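You operate a simulated robot arm through the tools that you are given. There is no shell and no other tool.

The job below is to be done with a simulated robot arm. You get a single attempt, and the scene is never put back.

TASK
Clamp the cable stubs, press the loose red and white caps home, then free the stubs.
Fine: clamp slider at GRIP to clamp, back at FREE at the end. Leave the grey cap. Where these are worked on the way, their far stop is far enough and under half their travel is too little: clamp slider.

The check looks at the end state, three seconds after you hand in, the way a careful person would. Anything else that was tipped, shoved, dropped, spilled or broken makes it a failure. Lids that push on must go on centred and level and be pressed home; caps that screw on are set level and turned clockwise until they are tight.

THE ROBOT
A 7-joint arm with a two-finger parallel gripper, fixed in place. Base frame: the origin is at the foot of the arm, x ahead of it, y to its left, z up. Lengths are in m, angles in degrees, forces in N, time in s.
Its first joint turns from -149.0 to 149.0 degrees. Payload 3.5 kg.
The TCP is the grasp point between the finger pads, 0.023 m short of the fingertips. In the tool frame z runs along the fingers and y along their closing line. Largest opening 0.094 m; finger width 0.038, thickness 0.01; the body of the gripper, 0.054 by 0.096 m, starts 0.039 m behind the TCP.
Orientation is told as [roll, pitch, yaw] about the base's x, y, z axes, in that order, counted from this pose: with the fingers straight down and closing along the base's y, the tool's x points along the base's -x, its y along +y and its z along -z.

THE INTERFACE
- The arm moves only by the tool apply_moves. Its argument "motion" is a list of rows, each a list of 7 numbers: the turn, a rotation vector about the base's x, y, z in degrees, then the shift along the base's x, y, z in m, then the closure in counts, from 0 (fully open) to 255 (shut). In form: [[ax, ay, az, dx, dy, dz, gripper], ...]. A call has 1 to 20 rows; each row shifts and turns the commanded pose from where the row before left it. Rows are played at 5 a second. More than 0.05 m and 8.6 degrees between two rows, or a gripper value outside its range, and nothing of the call is played. A pose out of reach is approached as far as the arm can. The call stops where the force on the tool passes 50 N (or 10 N more than at its start, if that is more) or the arm is blocked; 0.2 s more then pass. Each finger travels about 0.153 m/s and halts on what it meets, pressing with about 33 N; the grip force reading is that of the motor and also rises with nothing between the fingers. The clock runs only during rows and for 0.2 s after the last one: add rows that do not move to give the fingers time. The reply holds the time, the measured pose of the TCP, the force on the tool along the base axes, the opening and the grip force, in the units named above and with some noise, with the torque about the TCP (base axes, N m) and any sound that the robot's microphone picked up.
- Cameras (640 x 400 px; columns grow to the right, rows downward): "scene" is fixed at [0.0522, 0.6606, 1.3638]; the picture's right is [-0.27, -0.96, 0.00], its down [-0.57, 0.16, -0.80] and it looks along [0.77, -0.22, -0.60] (base axes); focal length 315 px, centre (320, 200). "wrist" rides on the gripper at [0.086, 0.016, -0.074] in the tool frame; the picture's right is [-0.18, 0.98, 0.00], its down [-0.58, -0.11, -0.81] and it looks along [-0.79, -0.15, 0.59] (tool axes); focal length 243 px, centre (320, 200). There is no depth. A picture from a camera that has moved, and an enlarged one, comes with that camera's place and axes in the base frame and with its lens. The place of the scene camera against the robot may be out by one fixed shift of up to 0.025 m in any direction.
- snapshot(camera): a new picture of that camera. The clock stands still meanwhile.
- close_up(camera, box): a new picture of the part [left, top, right, bottom] of that camera's present view, enlarged. The clock stands still meanwhile.
- hand_in(): hands the job in; it is judged then, once.

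Nothing tells you positions but the pictures and the camera data. Unless the task says otherwise, let go and move clear before handing in.

The tools are called after "Request:" as name(argument=value, ...) on one line, values as JSON. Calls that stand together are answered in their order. apply_moves: Moves the arm, as the interface text tells. Its arguments: {"type":"object","properties":{"motion":{"type":"array","items":{"type":"array","items":{"type":"number"}}}},"required":["motion"]} The other tools are called the same way: snapshot (camera) takes a picture; close_up (camera, box) takes an enlarged picture of a part of a camera's view; hand_in () hands the job in.

At the start:

```text
time_s: 0.0
position: [0.467, 0.6776, 1.1029]
tcp_rot: [0.0, 0.0, 0.0]
contact_force: [0.6, -0.6, 0.4]
wrist_torque: [-0.02, -0.01, 0.06]
grip_width: 0.0939
gripper_force: 0.1
```

scene: 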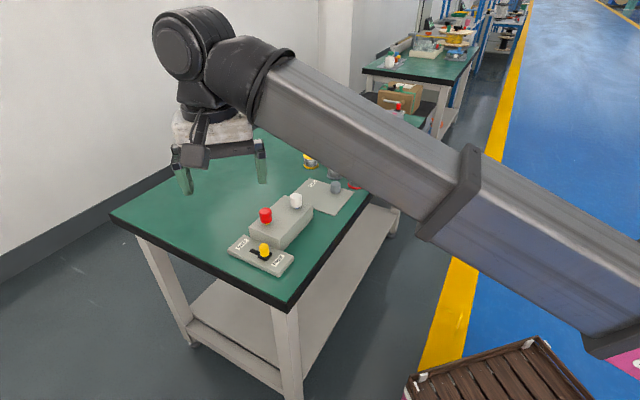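
wrist: 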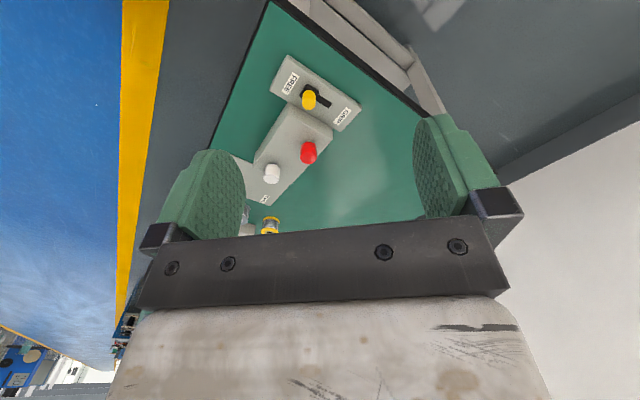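

I see a green bench with a slider block (yellow knob), a grey block with red and white caps, and a plate with a grey cap behind. First I'll look closer at everything.

Request:
close_up(camera="scene", box=[220, 140, 380, 290])

Request:
close_up(camera="wrist", box=[220, 40, 380, 240])

```text
2.67 times, centred on (300, 215) of scene
camera zoom: at [0.0522, 0.6606, 1.3638], right [-0.27, -0.96, 0.0], down [-0.57, 0.16, -0.8], along [0.77, -0.22, -0.6], focal length 841 px, centre (373, 160)
```

zoom: 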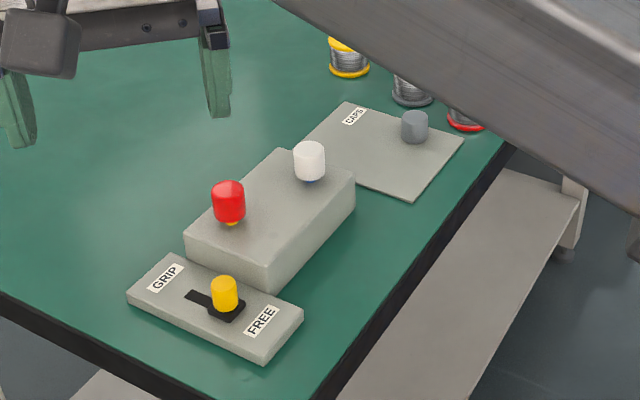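

```text
2.00 times, centred on (300, 140) of wrist
camera zoom: at [0.3799, 0.6954, 1.1771], right [0.18, 0.98, 0.0], down [0.58, -0.11, 0.81], along [0.79, -0.15, -0.59], focal length 485 px, centre (360, 320)
```

zoom: 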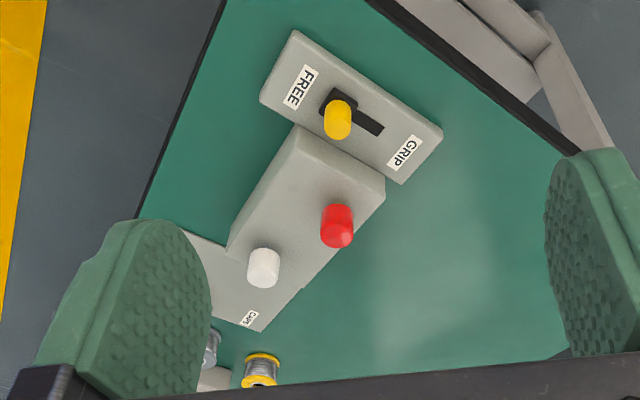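

I see the caps block with red and white caps about (0.64,0.63) and (0.71,0.54), and the slider knob about (0.57,0.64), all near z 0.85. I'll move the wrist camera to get more views for triangulating.

Request:
apply_moves(motion=[[0, 0, 0, -0.02, -0.01, -0.03, 0], [0, 0, 0, -0.02, -0.01, -0.03, 0], [0, 0, 0, -0.02, -0.01, -0.03, 0], [0, 0, 0, 0, 0, 0, 0]])

Request:
snapshot(camera="wrist")

Request:
snapshot(camera="scene")

```text
time_s: 1.0
position: [0.4079, 0.6503, 1.0146]
tcp_rot: [0.0, 0.1, 0.0]
contact_force: [0.3, -0.6, 0.0]
wrist_torque: [0.01, 0.02, 0.01]
grip_width: 0.0939
gripper_force: 0.1
```

```text
taken
camera wrist: at [0.3206, 0.6657, 1.0877], right [0.18, 0.98, 0.0], down [0.58, -0.11, 0.81], along [0.79, -0.15, -0.59], focal length 243 px, centre (320, 200)
```

wrist: 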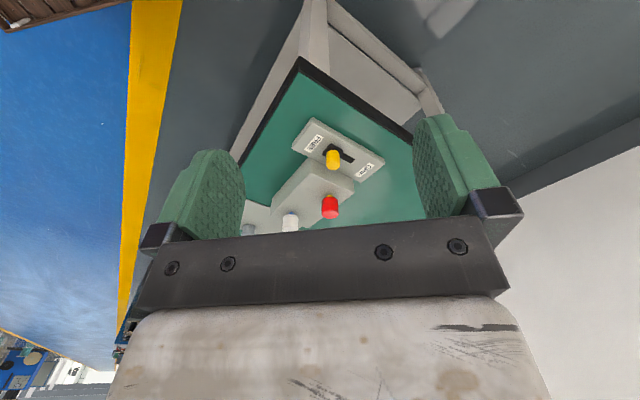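

```text
taken
```

scene: 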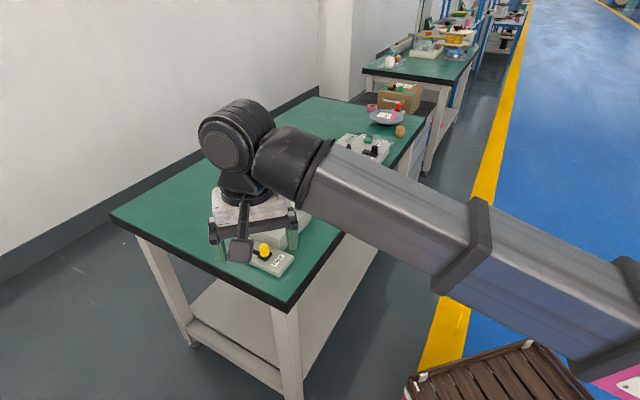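

The new view is consistent with those positions, but it is low and oblique. I'll rise and pitch the wrist so its camera looks more steeply down on the blocks.

Request:
apply_moves(motion=[[0, 6, 0, 0.025, 0, 0.03, 0], [0, 6, 0, 0.025, 0, 0.03, 0], [0, 6, 0, 0.025, 0, 0.03, 0], [0, 6, 0, 0.025, 0, 0, 0], [0, 6, 0, 0.025, 0, 0, 0], [0, 0, 0, 0.025, 0, 0, 0], [0, 0, 0, 0, 0, 0, 0]])

Request:
snapshot(camera="wrist")

Request:
snapshot(camera="scene")

```text
time_s: 2.6
position: [0.5532, 0.7038, 0.989]
tcp_rot: [5.9, 25.7, -0.4]
contact_force: [0.2, 0.3, 0.1]
wrist_torque: [0.01, -0.02, -0.04]
grip_width: 0.0941
gripper_force: 0.0
out of reach, approached as far as the arm can: row 2, 3, 4, 5
```

```text
taken
camera wrist: at [0.5073, 0.7115, 1.0938], right [0.22, 0.98, 0.01], down [0.87, -0.2, 0.46], along [0.45, -0.09, -0.89], focal length 243 px, centre (320, 200)
```

wrist: 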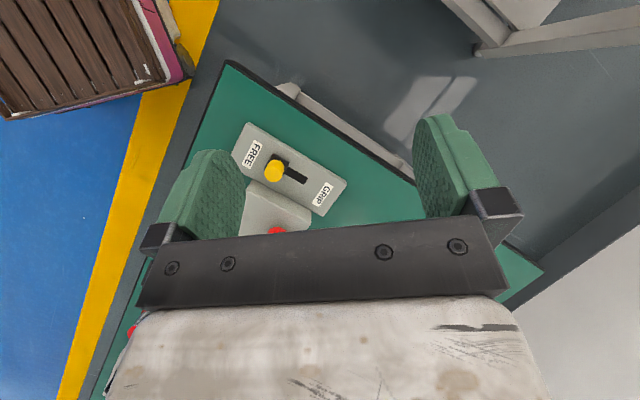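

```text
taken
```

scene: 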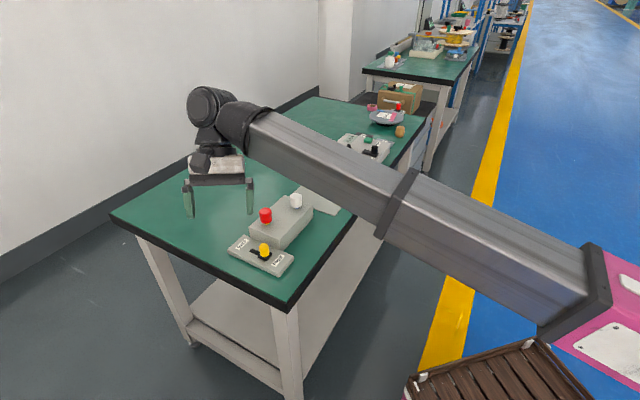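

This view shows the slider well from above. I'll enlarge it to measure the slider's direction and knob position.

Request:
close_up(camera="wrist", box=[220, 110, 360, 240])

Request:
close_up(camera="scene", box=[220, 180, 320, 290])

```text
3.08 times, centred on (290, 175) of wrist
camera zoom: at [0.5073, 0.7115, 1.0938], right [0.22, 0.98, 0.01], down [0.87, -0.2, 0.46], along [0.45, -0.09, -0.89], focal length 746 px, centre (412, 277)
```

zoom: 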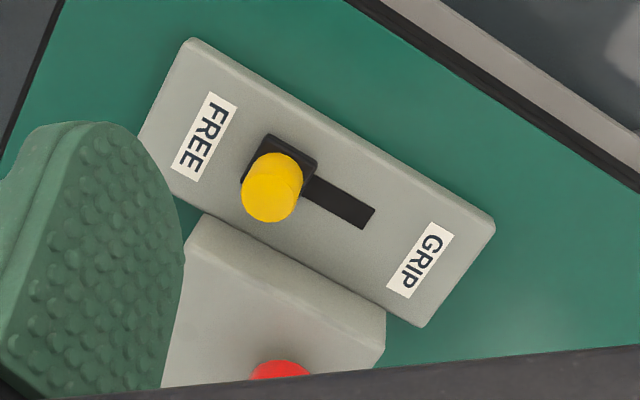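

```text
3.64 times, centred on (270, 235) of scene
camera zoom: at [0.0522, 0.6606, 1.3638], right [-0.27, -0.96, 0.0], down [-0.57, 0.16, -0.8], along [0.77, -0.22, -0.6], focal length 1147 px, centre (502, 73)
```

zoom: 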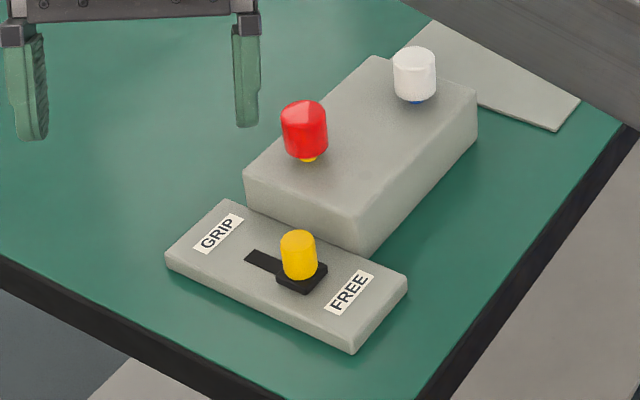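

The slider's axes are clear; depth needs more views. I'll send a still row to see whether the commanded pose differs from the measured one, then level the tool again.

Request:
apply_moves(motion=[[0, 0, 0, 0, 0, 0, 0]])

```text
time_s: 3.0
position: [0.5521, 0.7014, 0.9897]
tcp_rot: [6.0, 25.7, -0.3]
contact_force: [0.1, 0.0, 0.5]
wrist_torque: [-0.02, 0.01, 0.0]
grip_width: 0.0939
gripper_force: 0.1
```

Pose is steady, so I'll level the tool and yaw it about -45°, so the camera looks along the block's long direction and the finger closing line is near the slide direction.

Request:
apply_moves(motion=[[0, -6.4, 0, 0, 0, 0, 0], [0, -6.4, 0, 0, 0, 0, 0], [0, -6.4, 0, 0, 0, 0, 0], [0, -6.5, 0, 0, 0, 0, 0], [-6, 0, 0, 0, 0, 0, 0], [0, 0, 0, 0, 0, 0, 0]])

```text
time_s: 4.4
position: [0.5519, 0.7013, 0.9879]
tcp_rot: [-0.2, 0.1, -0.3]
contact_force: [0.5, 0.8, 0.4]
wrist_torque: [-0.02, -0.01, -0.02]
grip_width: 0.0941
gripper_force: 0.0
```

The tool is level at (0.552, 0.701, 0.988). Now I yaw -45° and take pictures.

Request:
apply_moves(motion=[[0, 0, -7.5, 0.003, 0.003, 0, 0], [0, 0, -7.5, 0.003, 0.003, 0, 0], [0, 0, -7.5, 0.003, 0.003, 0, 0], [0, 0, -7.5, 0.003, 0.003, 0, 0], [0, 0, -7.5, 0.003, 0.003, 0, 0], [0, 0, -7.5, 0.003, 0.003, 0, 0], [0, 0, 0, 0, 0, 0, 0]])

Request:
snapshot(camera="wrist")

Request:
snapshot(camera="scene")

```text
time_s: 6.0
position: [0.5702, 0.7202, 0.988]
tcp_rot: [0.0, 0.1, -45.4]
contact_force: [0.0, 0.1, 0.5]
wrist_torque: [0.0, 0.04, 0.01]
grip_width: 0.0941
gripper_force: 0.1
```

```text
taken
camera wrist: at [0.5207, 0.793, 1.0635], right [0.83, 0.56, 0.0], down [0.33, -0.49, 0.81], along [0.45, -0.67, -0.59], focal length 243 px, centre (320, 200)
```

wrist: 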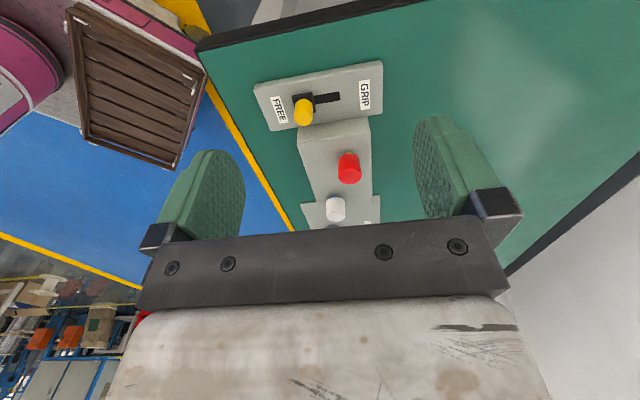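

```text
taken
```

scene: 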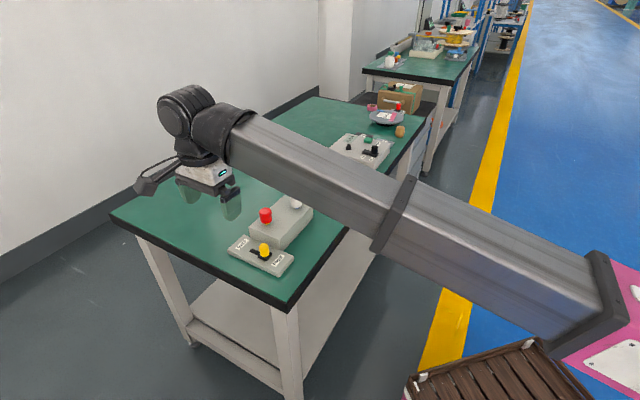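

Request:
close_up(camera="wrist", box=[240, 50, 400, 150])

Request:
close_up(camera="wrist", box=[260, 130, 420, 230])

```text
4.00 times, centred on (320, 100) of wrist
camera zoom: at [0.5207, 0.793, 1.0635], right [0.83, 0.56, 0.0], down [0.33, -0.49, 0.81], along [0.45, -0.67, -0.59], focal length 970 px, centre (320, 600)
```

zoom: 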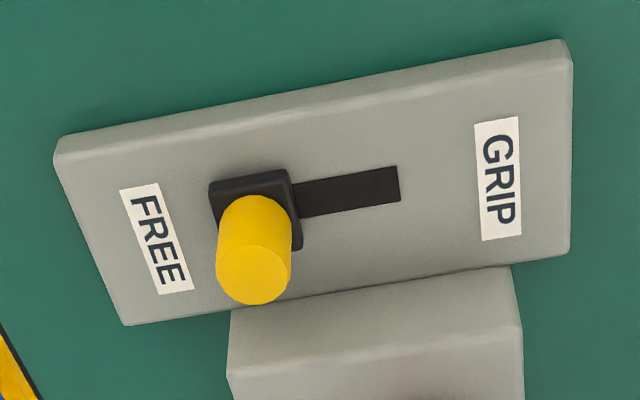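

```text
4.00 times, centred on (340, 180) of wrist
camera zoom: at [0.5207, 0.793, 1.0635], right [0.83, 0.56, 0.0], down [0.33, -0.49, 0.81], along [0.45, -0.67, -0.59], focal length 970 px, centre (240, 280)
```

zoom: 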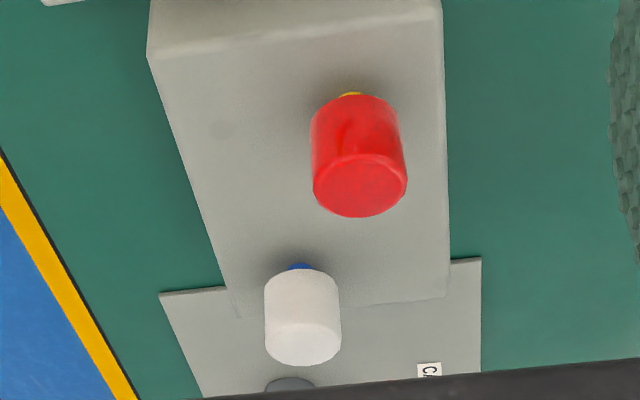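

From four views I get: knob top about (0.606, 0.630, 0.807), slide direction FREE→GRIP about 45° (+x,+y), red cap top about (0.686, 0.617, 0.851), and white cap top about (0.729, 0.531, 0.851). I'll move above the knob at a safe height and check the alignment.

Request:
apply_moves(motion=[[0, 0, 0, 0.012, -0.03, -0.02, 0], [0, 0, 0, 0.012, -0.03, -0.025, 0], [0, 0, 0, 0.0123, -0.0307, -0.033, 0], [0, 0, 0, 0, 0, 0, 0]])

Request:
snapshot(camera="wrist")

Request:
snapshot(camera="scene")

```text
time_s: 7.0
position: [0.6059, 0.6294, 0.9116]
tcp_rot: [-0.1, 0.2, -45.2]
contact_force: [-0.4, 0.1, -1.1]
wrist_torque: [-0.02, 0.01, -0.02]
grip_width: 0.094
gripper_force: 0.1
```

```text
taken
camera wrist: at [0.5573, 0.7014, 0.9856], right [0.83, 0.56, 0.0], down [0.33, -0.49, 0.8], along [0.45, -0.67, -0.59], focal length 243 px, centre (320, 200)
```

wrist: 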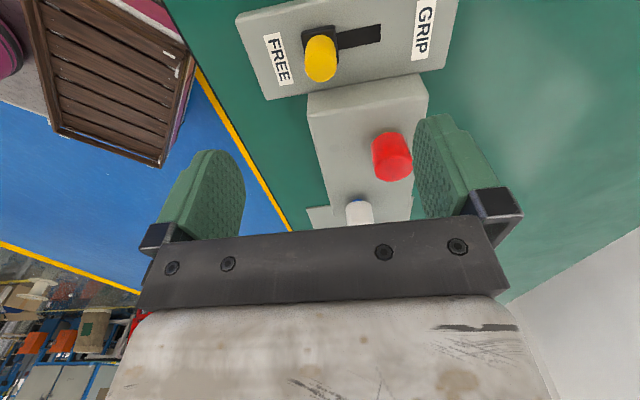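

```text
taken
```

scene: 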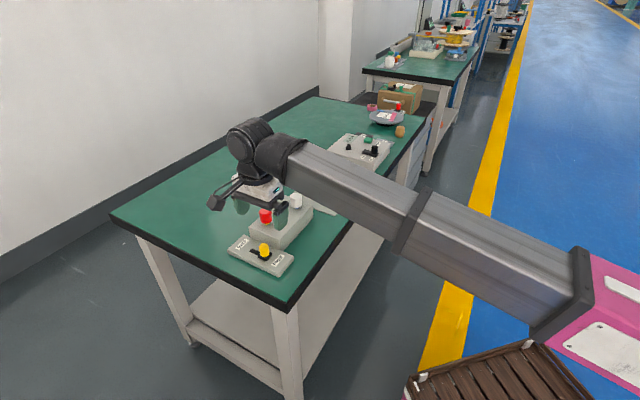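

The gripper is now above the knob region at z≈0.91. I'll zoom on the knob, slot and caps from here for finer measurement.

Request:
close_up(camera="wrist", box=[230, 0, 470, 100])

Request:
close_up(camera="wrist", box=[300, 80, 460, 230])

```text
2.67 times, centred on (350, 50) of wrist
camera zoom: at [0.5573, 0.7014, 0.9856], right [0.83, 0.56, 0.0], down [0.33, -0.49, 0.8], along [0.45, -0.67, -0.59], focal length 647 px, centre (240, 600)
```

zoom: 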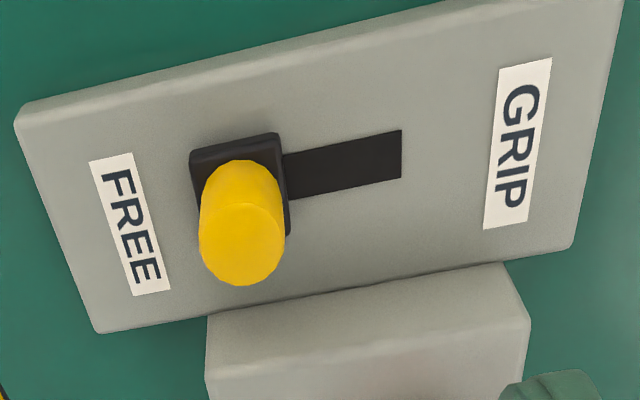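

```text
2.67 times, centred on (380, 155) of wrist
camera zoom: at [0.5573, 0.7014, 0.9856], right [0.83, 0.56, 0.0], down [0.33, -0.49, 0.8], along [0.45, -0.67, -0.59], focal length 647 px, centre (160, 320)
```

zoom: 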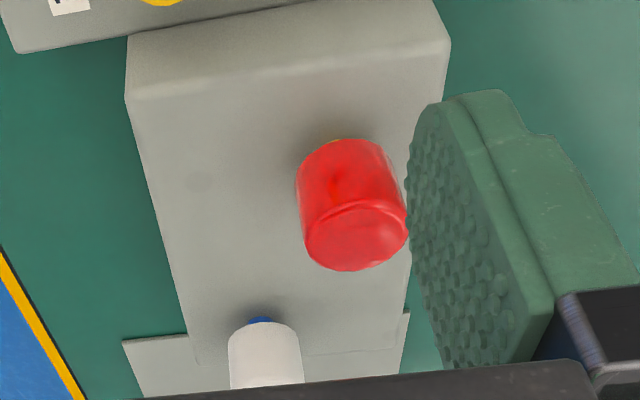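

Triangulating again: the knob axis is about (0.603, 0.636) with its top at z 0.814, and the plate top is at about 0.777. I'll shift over it and descend part way, then check.

Request:
apply_moves(motion=[[0, 0, 0, -0.003, 0.0066, -0.02, 0], [0, 0, 0, 0, 0, -0.025, 0], [0, 0, 0, 0, 0, -0.025, 0], [0, 0, 0, 0, 0, 0, 0]])

Request:
snapshot(camera="wrist")

Request:
close_up(camera="scene", box=[200, 150, 340, 290])

```text
time_s: 8.0
position: [0.6027, 0.6342, 0.8423]
tcp_rot: [0.0, 0.1, -45.2]
contact_force: [0.4, -0.4, 0.2]
wrist_torque: [0.0, -0.03, 0.0]
grip_width: 0.0939
gripper_force: 0.0
```

```text
taken
camera wrist: at [0.5541, 0.7086, 0.9159], right [0.83, 0.56, 0.0], down [0.33, -0.49, 0.81], along [0.45, -0.67, -0.59], focal length 243 px, centre (320, 200)
```

wrist: 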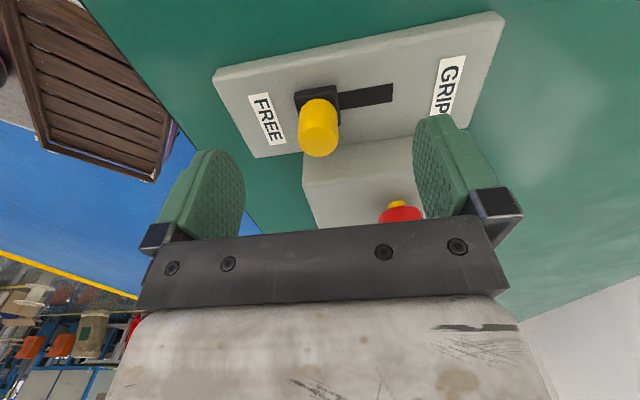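

```text
2.86 times, centred on (270, 220) of scene
camera zoom: at [0.0522, 0.6606, 1.3638], right [-0.27, -0.96, 0.0], down [-0.57, 0.16, -0.8], along [0.77, -0.22, -0.6], focal length 901 px, centre (463, 143)
```

zoom: 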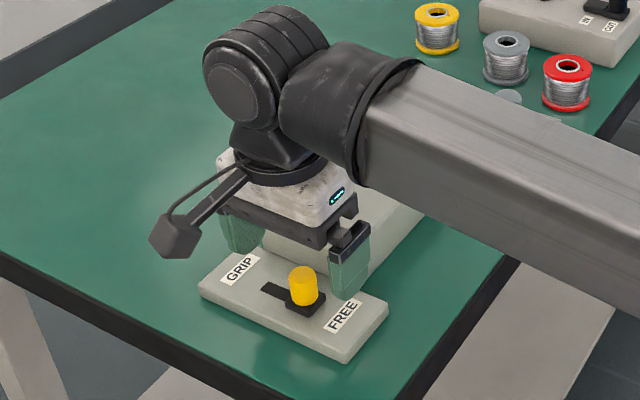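

The fingers straddle the knob from above; I want to confirm centring before descending further, so I'll enlarge both views.

Request:
close_up(camera="wrist", box=[200, 60, 480, 235])

Request:
close_up(camera="scene", box=[235, 210, 305, 280])

```text
2.29 times, centred on (340, 148) of wrist
camera zoom: at [0.5541, 0.7086, 0.9159], right [0.83, 0.56, 0.0], down [0.33, -0.49, 0.81], along [0.45, -0.67, -0.59], focal length 555 px, centre (274, 320)
```

zoom: 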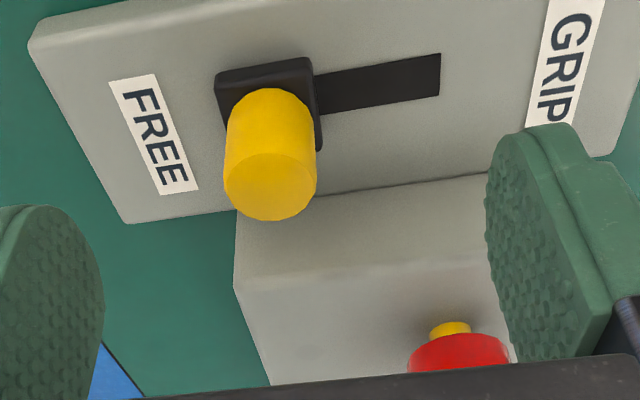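

```text
5.71 times, centred on (270, 245) of scene
camera zoom: at [0.0522, 0.6606, 1.3638], right [-0.27, -0.96, 0.0], down [-0.57, 0.16, -0.8], along [0.77, -0.22, -0.6], focal length 1802 px, centre (606, -57)
```

zoom: 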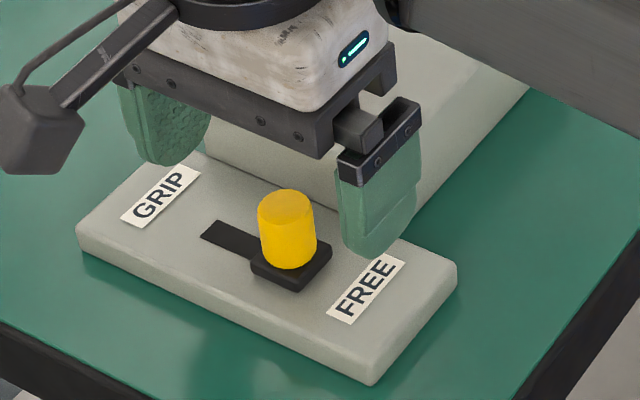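

The wrist views agree with each other (knob at about (0.603, 0.635), top 0.812) and the fingers straddle it. I'll go down slowly to about z 0.816, leaving the fingertips well above the plate, and check again before closing.

Request:
apply_moves(motion=[[0, 0, 0, 0, 0, -0.013, 0], [0, 0, 0, 0, 0, -0.013, 0], [0, 0, 0, 0, 0, 0, 0]])

Request:
close_up(camera="wrist", box=[180, 60, 480, 240])

Request:
close_up(camera="scene", box=[225, 200, 315, 290])

```text
time_s: 8.8
position: [0.6026, 0.6362, 0.8159]
tcp_rot: [0.1, 0.3, -45.2]
contact_force: [-0.3, 0.0, 0.1]
wrist_torque: [-0.02, -0.02, -0.02]
grip_width: 0.0942
gripper_force: 0.0
```

```text
2.13 times, centred on (330, 150) of wrist
camera zoom: at [0.5538, 0.709, 0.8896], right [0.83, 0.56, 0.0], down [0.33, -0.49, 0.81], along [0.45, -0.67, -0.59], focal length 518 px, centre (299, 307)
```

zoom: 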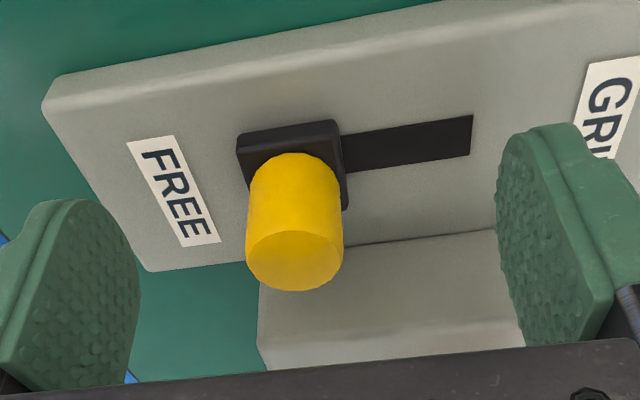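

```text
4.44 times, centred on (270, 245) of scene
camera zoom: at [0.0522, 0.6606, 1.3638], right [-0.27, -0.96, 0.0], down [-0.57, 0.16, -0.8], along [0.77, -0.22, -0.6], focal length 1402 px, centre (542, 0)
```

zoom: 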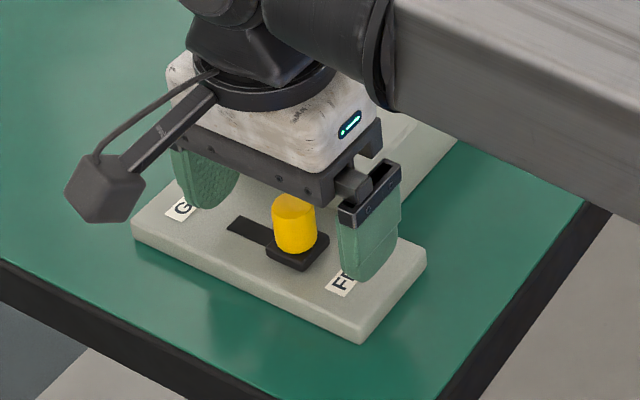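

The knob sits between the fingers in both views. I'll close on it now.

Request:
apply_moves(motion=[[0, 0, 0, 0, 0, 0, 120], [0, 0, 0, 0, 0, 0, 170], [0, 0, 0, 0, 0, 0, 215], [0, 0, 0, 0, 0, 0, 215]])

Request:
close_up(camera="wrist", box=[180, 60, 480, 240])

Request:
close_up(camera="scene", box=[225, 200, 315, 290])

```text
time_s: 9.8
position: [0.6027, 0.6368, 0.8155]
tcp_rot: [0.0, 0.1, -45.2]
contact_force: [-0.8, -1.4, -2.5]
wrist_torque: [0.37, -0.43, -0.02]
grip_width: 0.0225
gripper_force: 45.0
```

```text
2.13 times, centred on (330, 150) of wrist
camera zoom: at [0.5538, 0.709, 0.8897], right [0.83, 0.56, 0.0], down [0.33, -0.49, 0.81], along [0.45, -0.67, -0.59], focal length 518 px, centre (299, 307)
```

zoom: 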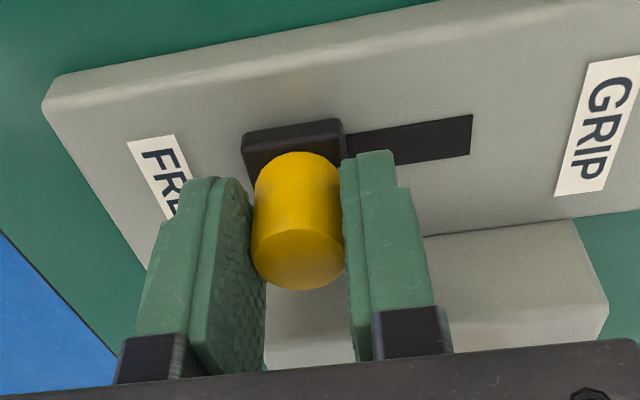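

```text
4.44 times, centred on (270, 245) of scene
camera zoom: at [0.0522, 0.6606, 1.3638], right [-0.27, -0.96, 0.0], down [-0.57, 0.16, -0.8], along [0.77, -0.22, -0.6], focal length 1402 px, centre (542, 0)
```

zoom: 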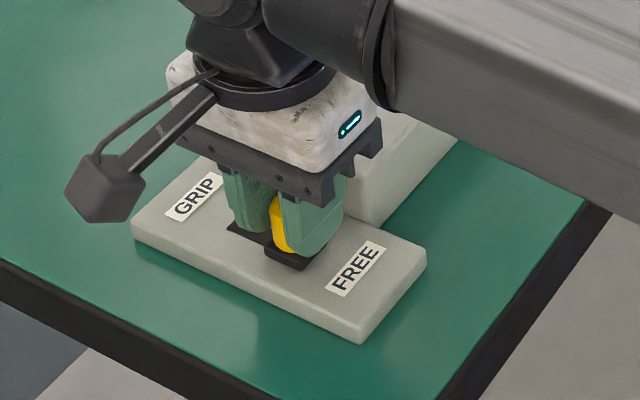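

The knob is held (opening 0.0225 m). Now I slide it toward GRIP along (+x,+y) in small steps.

Request:
apply_moves(motion=[[0, 0, 0, 0.0035, 0.0035, 0, 215], [0, 0, 0, 0.0035, 0.0035, 0, 215], [0, 0, 0, 0.0035, 0.0035, 0, 215], [0, 0, 0, 0.0035, 0.0035, 0, 215], [0, 0, 0, 0.0035, 0.0035, 0, 215], [0, 0, 0, 0, 0, 0, 215]])

Request:
close_up(camera="wrist", box=[180, 60, 480, 240])

```text
time_s: 11.2
position: [0.6218, 0.6537, 0.8162]
tcp_rot: [0.0, 0.1, -45.2]
contact_force: [3.3, -2.4, 17.4]
wrist_torque: [0.38, 0.15, 0.06]
grip_width: 0.0227
gripper_force: 44.8
```

```text
2.13 times, centred on (330, 150) of wrist
camera zoom: at [0.5713, 0.7265, 0.8897], right [0.83, 0.56, 0.0], down [0.33, -0.49, 0.81], along [0.45, -0.67, -0.59], focal length 518 px, centre (299, 307)
```

zoom: 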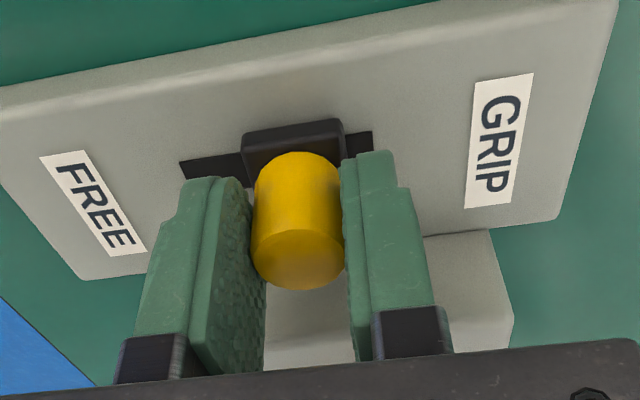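

The slider has moved about 25 mm; about 8–10 mm of slot remains before GRIP. I'll continue until it stops.

Request:
apply_moves(motion=[[0, 0, 0, 0.002, 0.002, 0, 215], [0, 0, 0, 0.002, 0.002, 0, 215], [0, 0, 0, 0.002, 0.002, 0, 215], [0, 0, 0, 0, 0, 0, 215]])

Request:
close_up(camera="wrist", box=[180, 60, 480, 240])

```text
time_s: 12.2
position: [0.6269, 0.6596, 0.8149]
tcp_rot: [0.1, 0.1, -45.2]
contact_force: [2.7, -5.0, 12.7]
wrist_torque: [0.28, -0.3, -0.03]
grip_width: 0.0228
gripper_force: 45.2
```

```text
2.13 times, centred on (330, 150) of wrist
camera zoom: at [0.5773, 0.7325, 0.8896], right [0.83, 0.56, 0.0], down [0.33, -0.49, 0.81], along [0.45, -0.67, -0.59], focal length 518 px, centre (299, 307)
```

zoom: 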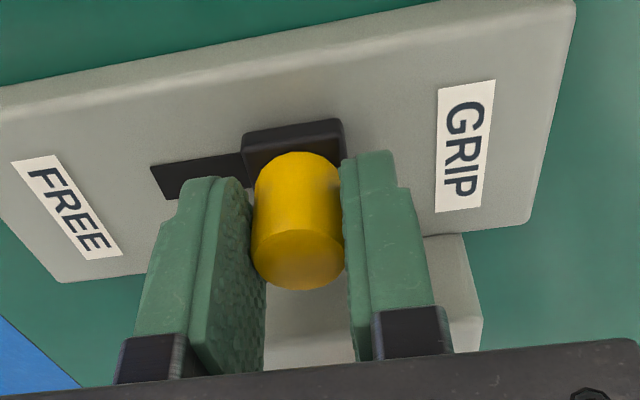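

The slot's GRIP end is now covered, but no stop has been felt yet. I'll push on in small steps until the stop.

Request:
apply_moves(motion=[[0, 0, 0, 0.0015, 0.0015, 0, 215], [0, 0, 0, 0.0015, 0.0015, 0, 215], [0, 0, 0, 0.0015, 0.0015, 0, 215], [0, 0, 0, 0, 0, 0, 215]])

Request:
close_up(camera="wrist", box=[180, 60, 480, 240])

Request:
close_up(camera="scene", box=[225, 200, 315, 290])

```text
time_s: 13.2
position: [0.6313, 0.665, 0.8152]
tcp_rot: [-0.1, 0.1, -45.1]
contact_force: [-1.6, -11.4, 5.8]
wrist_torque: [-0.02, -0.62, 0.03]
grip_width: 0.0227
gripper_force: 45.2
```

```text
2.13 times, centred on (330, 150) of wrist
camera zoom: at [0.5813, 0.7365, 0.8896], right [0.83, 0.56, 0.0], down [0.33, -0.49, 0.81], along [0.45, -0.67, -0.59], focal length 518 px, centre (299, 307)
```

zoom: 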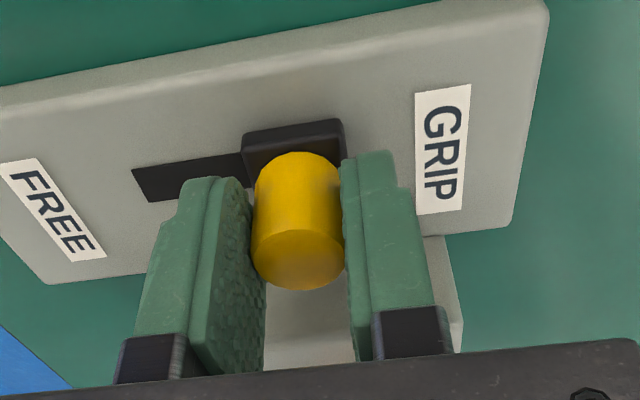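

```text
4.44 times, centred on (270, 245) of scene
camera zoom: at [0.0522, 0.6606, 1.3638], right [-0.27, -0.96, 0.0], down [-0.57, 0.16, -0.8], along [0.77, -0.22, -0.6], focal length 1402 px, centre (542, 0)
```

zoom: 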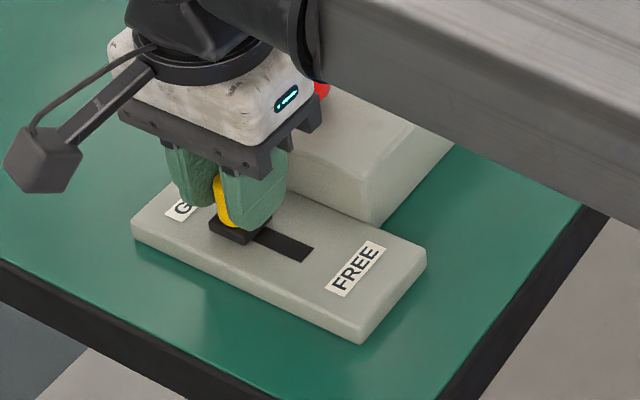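

The slider has travelled about 40 mm and the plate hasn't shifted. A little resistance is building, so I'll go on in 1–2 mm steps to the far stop.

Request:
apply_moves(motion=[[0, 0, 0, 0.001, 0.001, 0, 215], [0, 0, 0, 0.001, 0.001, 0, 215], [0, 0, 0, 0, 0, 0, 215]])

```text
time_s: 14.0
position: [0.6301, 0.6645, 0.8152]
tcp_rot: [-0.3, 0.2, -45.3]
contact_force: [-26.5, -31.9, -5.2]
wrist_torque: [-0.05, -0.81, -0.05]
grip_width: 0.0229
gripper_force: 45.3
```

The stop is reached: force rose to ~41 N along the slide with no more travel (about 40 mm total). I'll relax the push slightly, open the fingers, and rise.

Request:
apply_moves(motion=[[0, 0, 0, -0.0018, -0.0018, 0, 215], [0, 0, 0, 0, 0, 0, 215]])

Request:
apply_moves(motion=[[0, 0, 0, 0, 0, 0, 170], [0, 0, 0, 0, 0, 0, 120], [0, 0, 0, 0, 0, 0, 60], [0, 0, 0, 0, 0, 0, 60]])

Request:
snapshot(camera="wrist")

```text
time_s: 14.6
position: [0.631, 0.6631, 0.8164]
tcp_rot: [-0.2, 0.2, -45.3]
contact_force: [-19.0, -25.1, -4.5]
wrist_torque: [-0.05, -0.18, 0.01]
grip_width: 0.0225
gripper_force: 44.7
```

```text
time_s: 15.6
position: [0.6325, 0.6653, 0.8147]
tcp_rot: [0.0, 0.1, -45.2]
contact_force: [-0.4, 0.1, -0.2]
wrist_torque: [0.02, 0.0, 0.01]
grip_width: 0.0719
gripper_force: 0.0
```

```text
taken
camera wrist: at [0.5821, 0.7375, 0.8893], right [0.83, 0.56, 0.0], down [0.33, -0.49, 0.8], along [0.45, -0.67, -0.59], focal length 243 px, centre (320, 200)
```

wrist: 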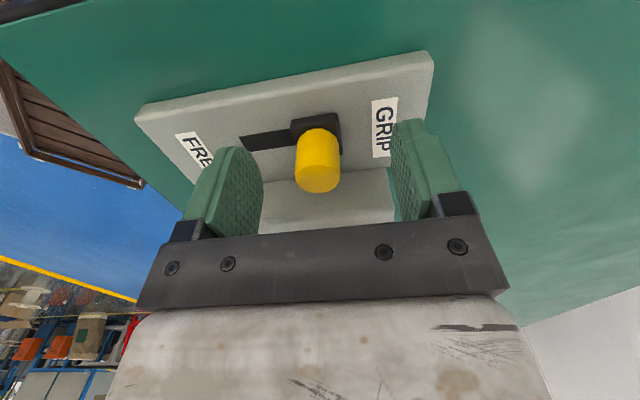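

The knob stays at GRIP after release. Now I rise straight up, shut the fingers, and move above the red cap, then look.

Request:
apply_moves(motion=[[0, 0, 0, 0, 0, 0.035, 60], [0, 0, 0, 0, 0, 0.04, 60], [0, 0, 0, 0, 0, 0.04, 60], [0, 0, 0, 0.026, -0.0236, 0, 120], [0, 0, 0, 0.0265, -0.0237, 0, 200], [0, 0, 0, 0, 0, 0, 255], [0, 0, 0, 0, 0, 0, 255], [0, 0, 0, 0, 0, 0, 255]])

Request:
close_up(camera="wrist", box=[220, 40, 440, 230])

Request:
close_up(camera="scene", box=[220, 150, 350, 290])

```text
time_s: 17.4
position: [0.6834, 0.6177, 0.9293]
tcp_rot: [0.1, 0.1, -45.1]
contact_force: [0.6, -0.6, 0.0]
wrist_torque: [-0.04, 0.02, 0.01]
grip_width: 0.0
gripper_force: 32.7
```

```text
2.11 times, centred on (330, 135) of wrist
camera zoom: at [0.634, 0.6898, 1.0035], right [0.83, 0.56, 0.0], down [0.33, -0.49, 0.81], along [0.45, -0.67, -0.59], focal length 511 px, centre (299, 337)
```

zoom: 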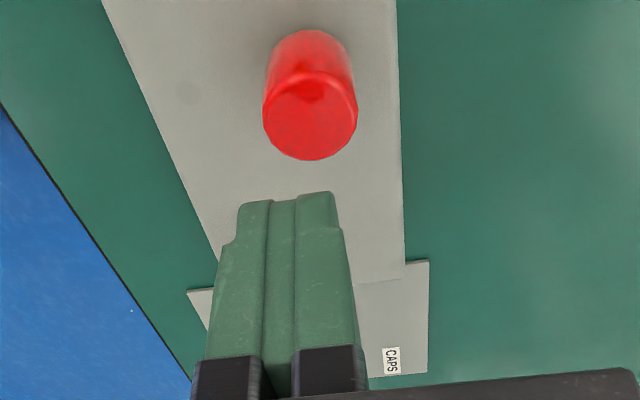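

```text
2.86 times, centred on (285, 220) of scene
camera zoom: at [0.0522, 0.6606, 1.3638], right [-0.27, -0.96, 0.0], down [-0.57, 0.16, -0.8], along [0.77, -0.22, -0.6], focal length 901 px, centre (420, 143)
```

zoom: 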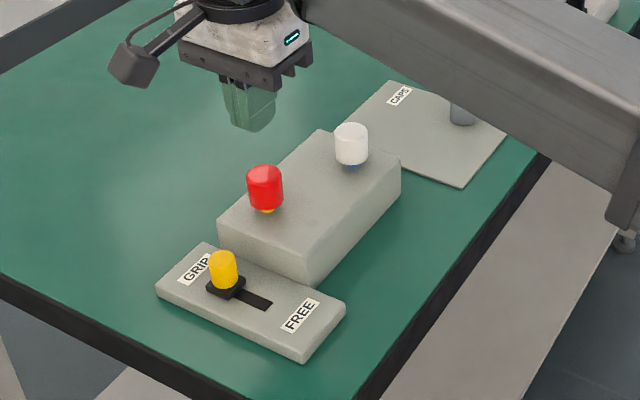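

The red cap's top is at about (0.685, 0.6185, 0.853). I'll centre on it and lower the closed fingertips to about 5 mm above the cap, then inspect.

Request:
apply_moves(motion=[[0, 0, 0, 0.0012, 0.0006, -0.02, 255], [0, 0, 0, 0, 0, -0.018, 255], [0, 0, 0, 0, 0, -0.008, 255], [0, 0, 0, 0, 0, 0, 255]])

Request:
close_up(camera="wrist", box=[240, 90, 400, 230])

Request:
close_up(camera="scene", box=[235, 170, 315, 250])

```text
time_s: 18.4
position: [0.6856, 0.6164, 0.883]
tcp_rot: [0.0, 0.1, -45.2]
contact_force: [-0.7, 0.6, -0.8]
wrist_torque: [-0.01, 0.01, -0.01]
grip_width: 0.0003
gripper_force: 33.2
```

```text
2.86 times, centred on (320, 160) of wrist
camera zoom: at [0.6353, 0.6899, 0.9582], right [0.83, 0.56, 0.0], down [0.33, -0.49, 0.81], along [0.45, -0.67, -0.59], focal length 693 px, centre (320, 314)
```

zoom: 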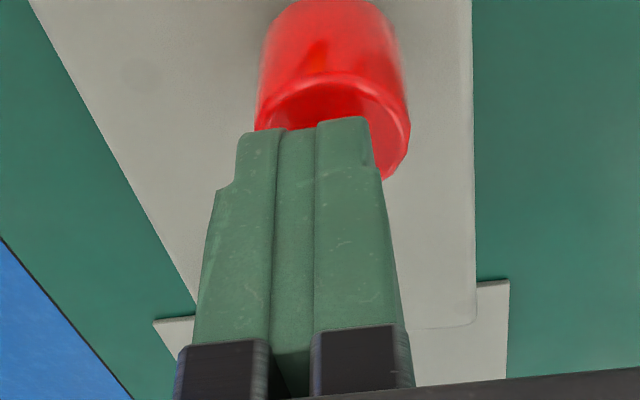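

```text
5.00 times, centred on (275, 210) of scene
camera zoom: at [0.0522, 0.6606, 1.3638], right [-0.27, -0.96, 0.0], down [-0.57, 0.16, -0.8], along [0.77, -0.22, -0.6], focal length 1577 px, centre (545, 150)
```

zoom: 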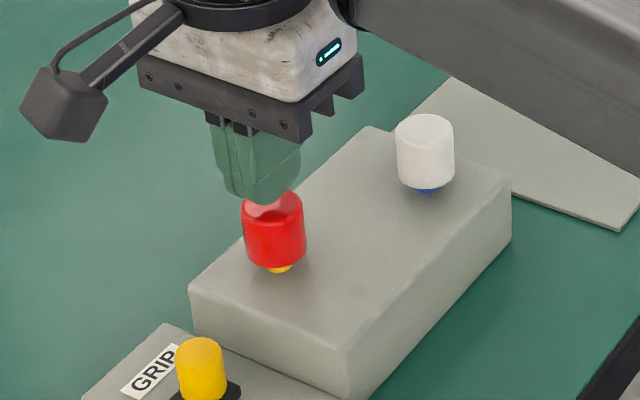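

The fingertips hover just above the red cap. I want to cross-check lateral centring in the fixed camera with a larger enlargement before touching.

Request:
close_up(camera="scene", box=[255, 190, 295, 230])

Request:
close_up(camera="wrist", box=[290, 85, 370, 165])

```text
10.00 times, centred on (275, 210) of scene
camera zoom: at [0.0522, 0.6606, 1.3638], right [-0.27, -0.96, 0.0], down [-0.57, 0.16, -0.8], along [0.77, -0.22, -0.6], focal length 3154 px, centre (770, 100)
```

zoom: 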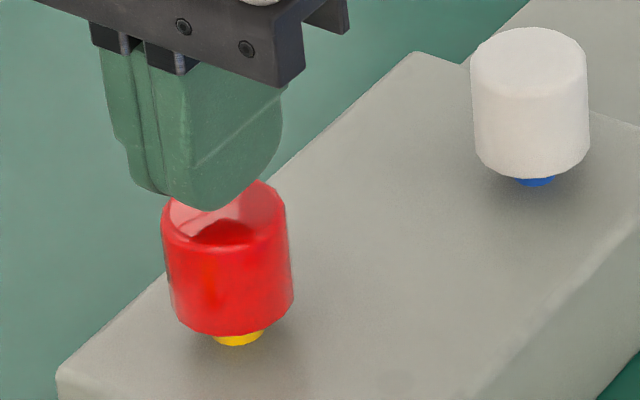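

```text
5.00 times, centred on (330, 125) of wrist
camera zoom: at [0.6353, 0.6899, 0.9582], right [0.83, 0.56, 0.0], down [0.33, -0.49, 0.81], along [0.45, -0.67, -0.59], focal length 1213 px, centre (270, 575)
```

zoom: 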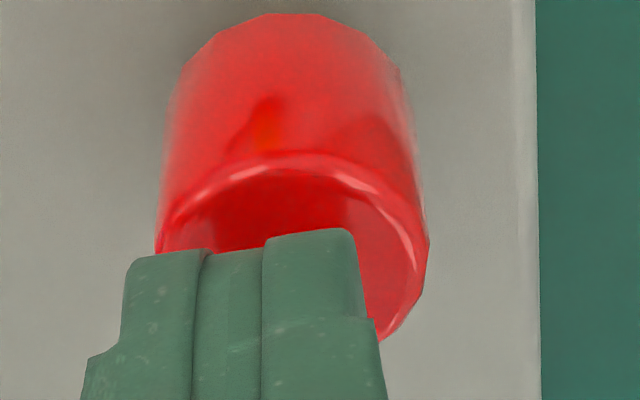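

Both cameras agree to within a few mm that the tip is centred on the red cap, which is well inside its 15 mm radius. I'll shift by about 1 mm and lower slowly until contact, watching force and torque.

Request:
apply_moves(motion=[[0, 0, 0, 0.0007, 0.0007, -0.003, 255], [0, 0, 0, 0, 0, -0.003, 255], [0, 0, 0, 0, 0, -0.001, 255], [0, 0, 0, 0, 0, 0, 255]])

```text
time_s: 19.4
position: [0.6851, 0.6189, 0.8783]
tcp_rot: [0.0, 0.1, -45.2]
contact_force: [-0.4, 0.5, 0.5]
wrist_torque: [0.0, 0.01, 0.02]
grip_width: 0.0
gripper_force: 32.7
```

Request:
apply_moves(motion=[[0, 0, 0, 0, 0, -0.0015, 255], [0, 0, 0, 0, 0, -0.0015, 255], [0, 0, 0, 0, 0, 0, 255]])

```text
time_s: 20.2
position: [0.6857, 0.6178, 0.8753]
tcp_rot: [0.0, 0.1, -45.2]
contact_force: [0.4, 0.3, 1.3]
wrist_torque: [-0.06, 0.0, 0.02]
grip_width: 0.0001
gripper_force: 32.6
```

The tip is at about z 0.852 with perhaps first contact. I'll continue in 1 mm steps.

Request:
apply_moves(motion=[[0, 0, 0, 0, 0, -0.001, 255], [0, 0, 0, 0, 0, 0, 255]])

```text
time_s: 20.8
position: [0.6865, 0.6179, 0.8735]
tcp_rot: [0.0, 0.2, -45.2]
contact_force: [-0.7, 0.6, -0.3]
wrist_torque: [0.02, 0.03, -0.03]
grip_width: 0.0002
gripper_force: 32.7
```

Request:
apply_moves(motion=[[0, 0, 0, 0, 0, -0.001, 255], [0, 0, 0, 0, 0, -0.001, 255], [0, 0, 0, 0, 0, 0, 255]])

Request:
close_up(camera="wrist", box=[290, 85, 370, 165])

Request:
close_up(camera="scene", box=[255, 190, 295, 230])

```text
time_s: 21.6
position: [0.6857, 0.6182, 0.8709]
tcp_rot: [0.0, 0.1, -45.2]
contact_force: [-0.4, 1.2, 3.2]
wrist_torque: [0.0, 0.02, -0.01]
grip_width: 0.0
gripper_force: 33.2
```

```text
5.00 times, centred on (330, 125) of wrist
camera zoom: at [0.636, 0.6909, 0.9454], right [0.83, 0.56, 0.0], down [0.33, -0.49, 0.8], along [0.45, -0.67, -0.59], focal length 1213 px, centre (270, 575)
```

zoom: 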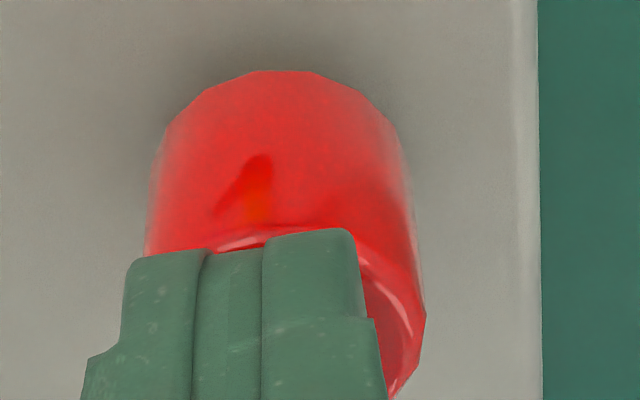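

```text
10.00 times, centred on (275, 210) of scene
camera zoom: at [0.0522, 0.6606, 1.3638], right [-0.27, -0.96, 0.0], down [-0.57, 0.16, -0.8], along [0.77, -0.22, -0.6], focal length 3154 px, centre (770, 100)
```

zoom: 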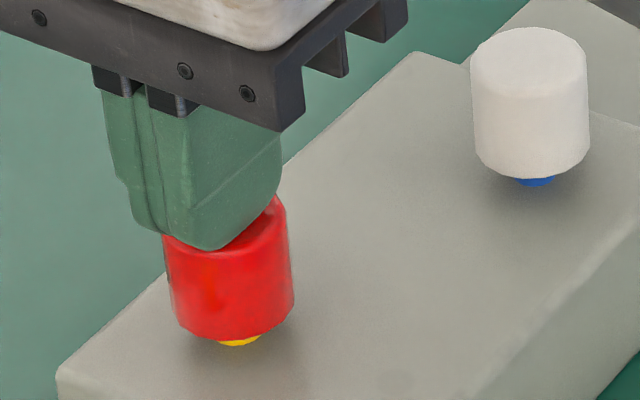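

Contact with the red cap is at tip z ≈ 0.849 with a light 3 N and no torque, so it's centred. I'll press on in 1 mm steps.

Request:
apply_moves(motion=[[0, 0, 0, 0, 0, -0.001, 255], [0, 0, 0, 0, 0, -0.001, 255], [0, 0, 0, 0, 0, 0, 255]])

```text
time_s: 22.4
position: [0.6857, 0.6181, 0.8693]
tcp_rot: [0.0, 0.1, -45.2]
contact_force: [-2.3, -0.8, 2.8]
wrist_torque: [-0.05, 0.03, 0.01]
grip_width: 0.0
gripper_force: 33.2
```

Request:
apply_moves(motion=[[0, 0, 0, 0, 0, -0.001, 255], [0, 0, 0, 0, 0, -0.001, 255], [0, 0, 0, 0, 0, 0, 255]])

Request:
close_up(camera="scene", box=[255, 190, 295, 230])

```text
time_s: 23.2
position: [0.6857, 0.619, 0.8672]
tcp_rot: [-0.1, 0.1, -45.2]
contact_force: [0.6, -1.4, 2.8]
wrist_torque: [-0.01, -0.03, 0.03]
grip_width: 0.0
gripper_force: 33.4
```

```text
10.00 times, centred on (275, 210) of scene
camera zoom: at [0.0522, 0.6606, 1.3638], right [-0.27, -0.96, 0.0], down [-0.57, 0.16, -0.8], along [0.77, -0.22, -0.6], focal length 3154 px, centre (770, 100)
```

zoom: 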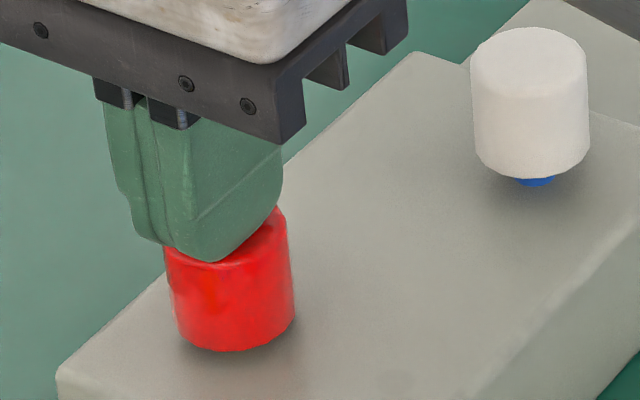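

The red cap is sliding down level; the yellow stub is now hidden beneath it. I'll continue until firm resistance.

Request:
apply_moves(motion=[[0, 0, 0, 0, 0, -0.001, 255], [0, 0, 0, 0, 0, -0.001, 255], [0, 0, 0, 0, 0, 0, 255]])

Request:
apply_moves(motion=[[0, 0, 0, 0, 0, -0.001, 255], [0, 0, 0, 0, 0, -0.001, 255], [0, 0, 0, 0, 0, 0, 255]])

```text
time_s: 24.0
position: [0.685, 0.6195, 0.8655]
tcp_rot: [0.0, 0.1, -45.2]
contact_force: [1.4, -0.8, 3.2]
wrist_torque: [-0.09, -0.03, 0.02]
grip_width: 0.0
gripper_force: 32.9
```

```text
time_s: 24.8
position: [0.6861, 0.6187, 0.8647]
tcp_rot: [0.1, 0.1, -45.2]
contact_force: [-0.6, 0.3, 3.3]
wrist_torque: [-0.03, -0.01, -0.01]
grip_width: 0.0
gripper_force: 33.2
```

Request:
apply_moves(motion=[[0, 0, 0, 0, 0, -0.001, 255], [0, 0, 0, 0, 0, -0.001, 255], [0, 0, 0, 0, 0, 0, 255]])

Request:
close_up(camera="scene", box=[255, 190, 295, 230])

```text
time_s: 25.6
position: [0.6858, 0.6181, 0.8625]
tcp_rot: [0.1, 0.0, -45.1]
contact_force: [-1.6, 2.2, 20.9]
wrist_torque: [-0.03, -0.03, 0.0]
grip_width: 0.0001
gripper_force: 32.9
```

```text
10.00 times, centred on (275, 210) of scene
camera zoom: at [0.0522, 0.6606, 1.3638], right [-0.27, -0.96, 0.0], down [-0.57, 0.16, -0.8], along [0.77, -0.22, -0.6], focal length 3154 px, centre (770, 100)
```

zoom: 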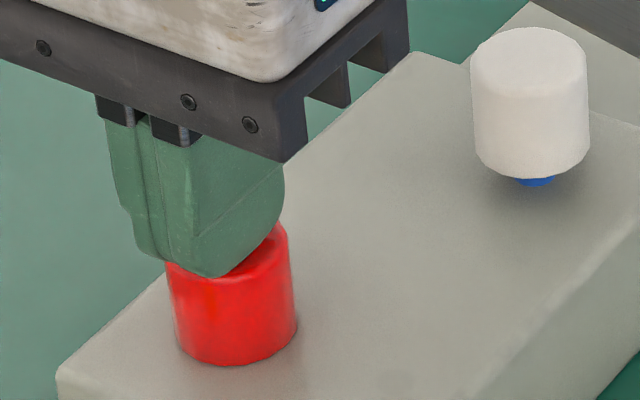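

Resistance rose to 21 N with almost no torque (so well centred). I'll press a bit more to be sure it's home.

Request:
apply_moves(motion=[[0, 0, 0, 0, 0, -0.001, 255], [0, 0, 0, 0, 0, 0, 255]])

```text
time_s: 26.2
position: [0.6869, 0.618, 0.8624]
tcp_rot: [0.1, 0.1, -45.2]
contact_force: [-1.2, 2.9, 41.6]
wrist_torque: [-0.05, -0.08, -0.02]
grip_width: 0.0002
gripper_force: 33.0
```

Request:
apply_moves(motion=[[0, 0, 0, 0, 0, -0.0006, 255], [0, 0, 0, 0, 0, 0, 255]])

Request:
close_up(camera="scene", box=[260, 205, 290, 230])

Request:
close_up(camera="wrist", box=[280, 80, 380, 180])

```text
time_s: 26.7
position: [0.6861, 0.6184, 0.8634]
tcp_rot: [0.1, 0.0, -45.2]
contact_force: [-3.9, -1.7, 16.4]
wrist_torque: [-0.09, 0.0, -0.01]
grip_width: 0.0001
gripper_force: 33.1
stopped in row 2: the force on the tool passed its limit at 52 N (the readings are from after the stop); the commanded pose is now the measured one
```

```text
16.00 times, centred on (275, 218) of scene
camera zoom: at [0.0522, 0.6606, 1.3638], right [-0.27, -0.96, 0.0], down [-0.57, 0.16, -0.8], along [0.77, -0.22, -0.6], focal length 5046 px, centre (1040, -80)
```

zoom: 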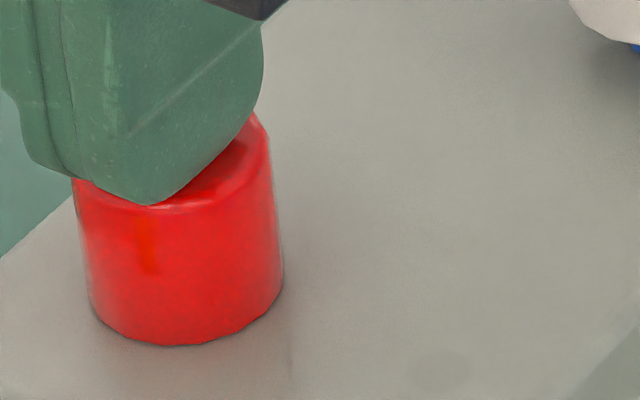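

```text
4.00 times, centred on (330, 130) of wrist
camera zoom: at [0.6362, 0.691, 0.9366], right [0.83, 0.56, 0.0], down [0.33, -0.49, 0.8], along [0.45, -0.67, -0.59], focal length 970 px, centre (280, 480)
```

zoom: 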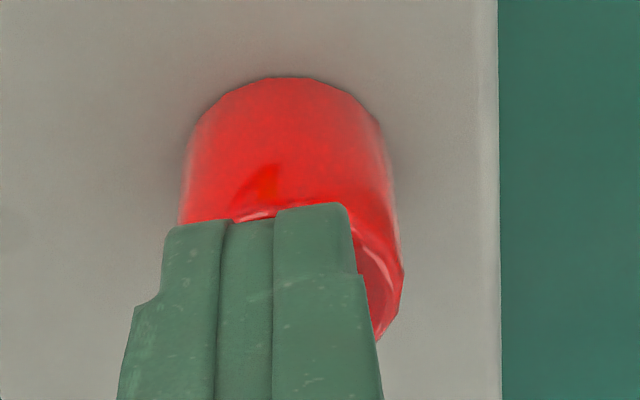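

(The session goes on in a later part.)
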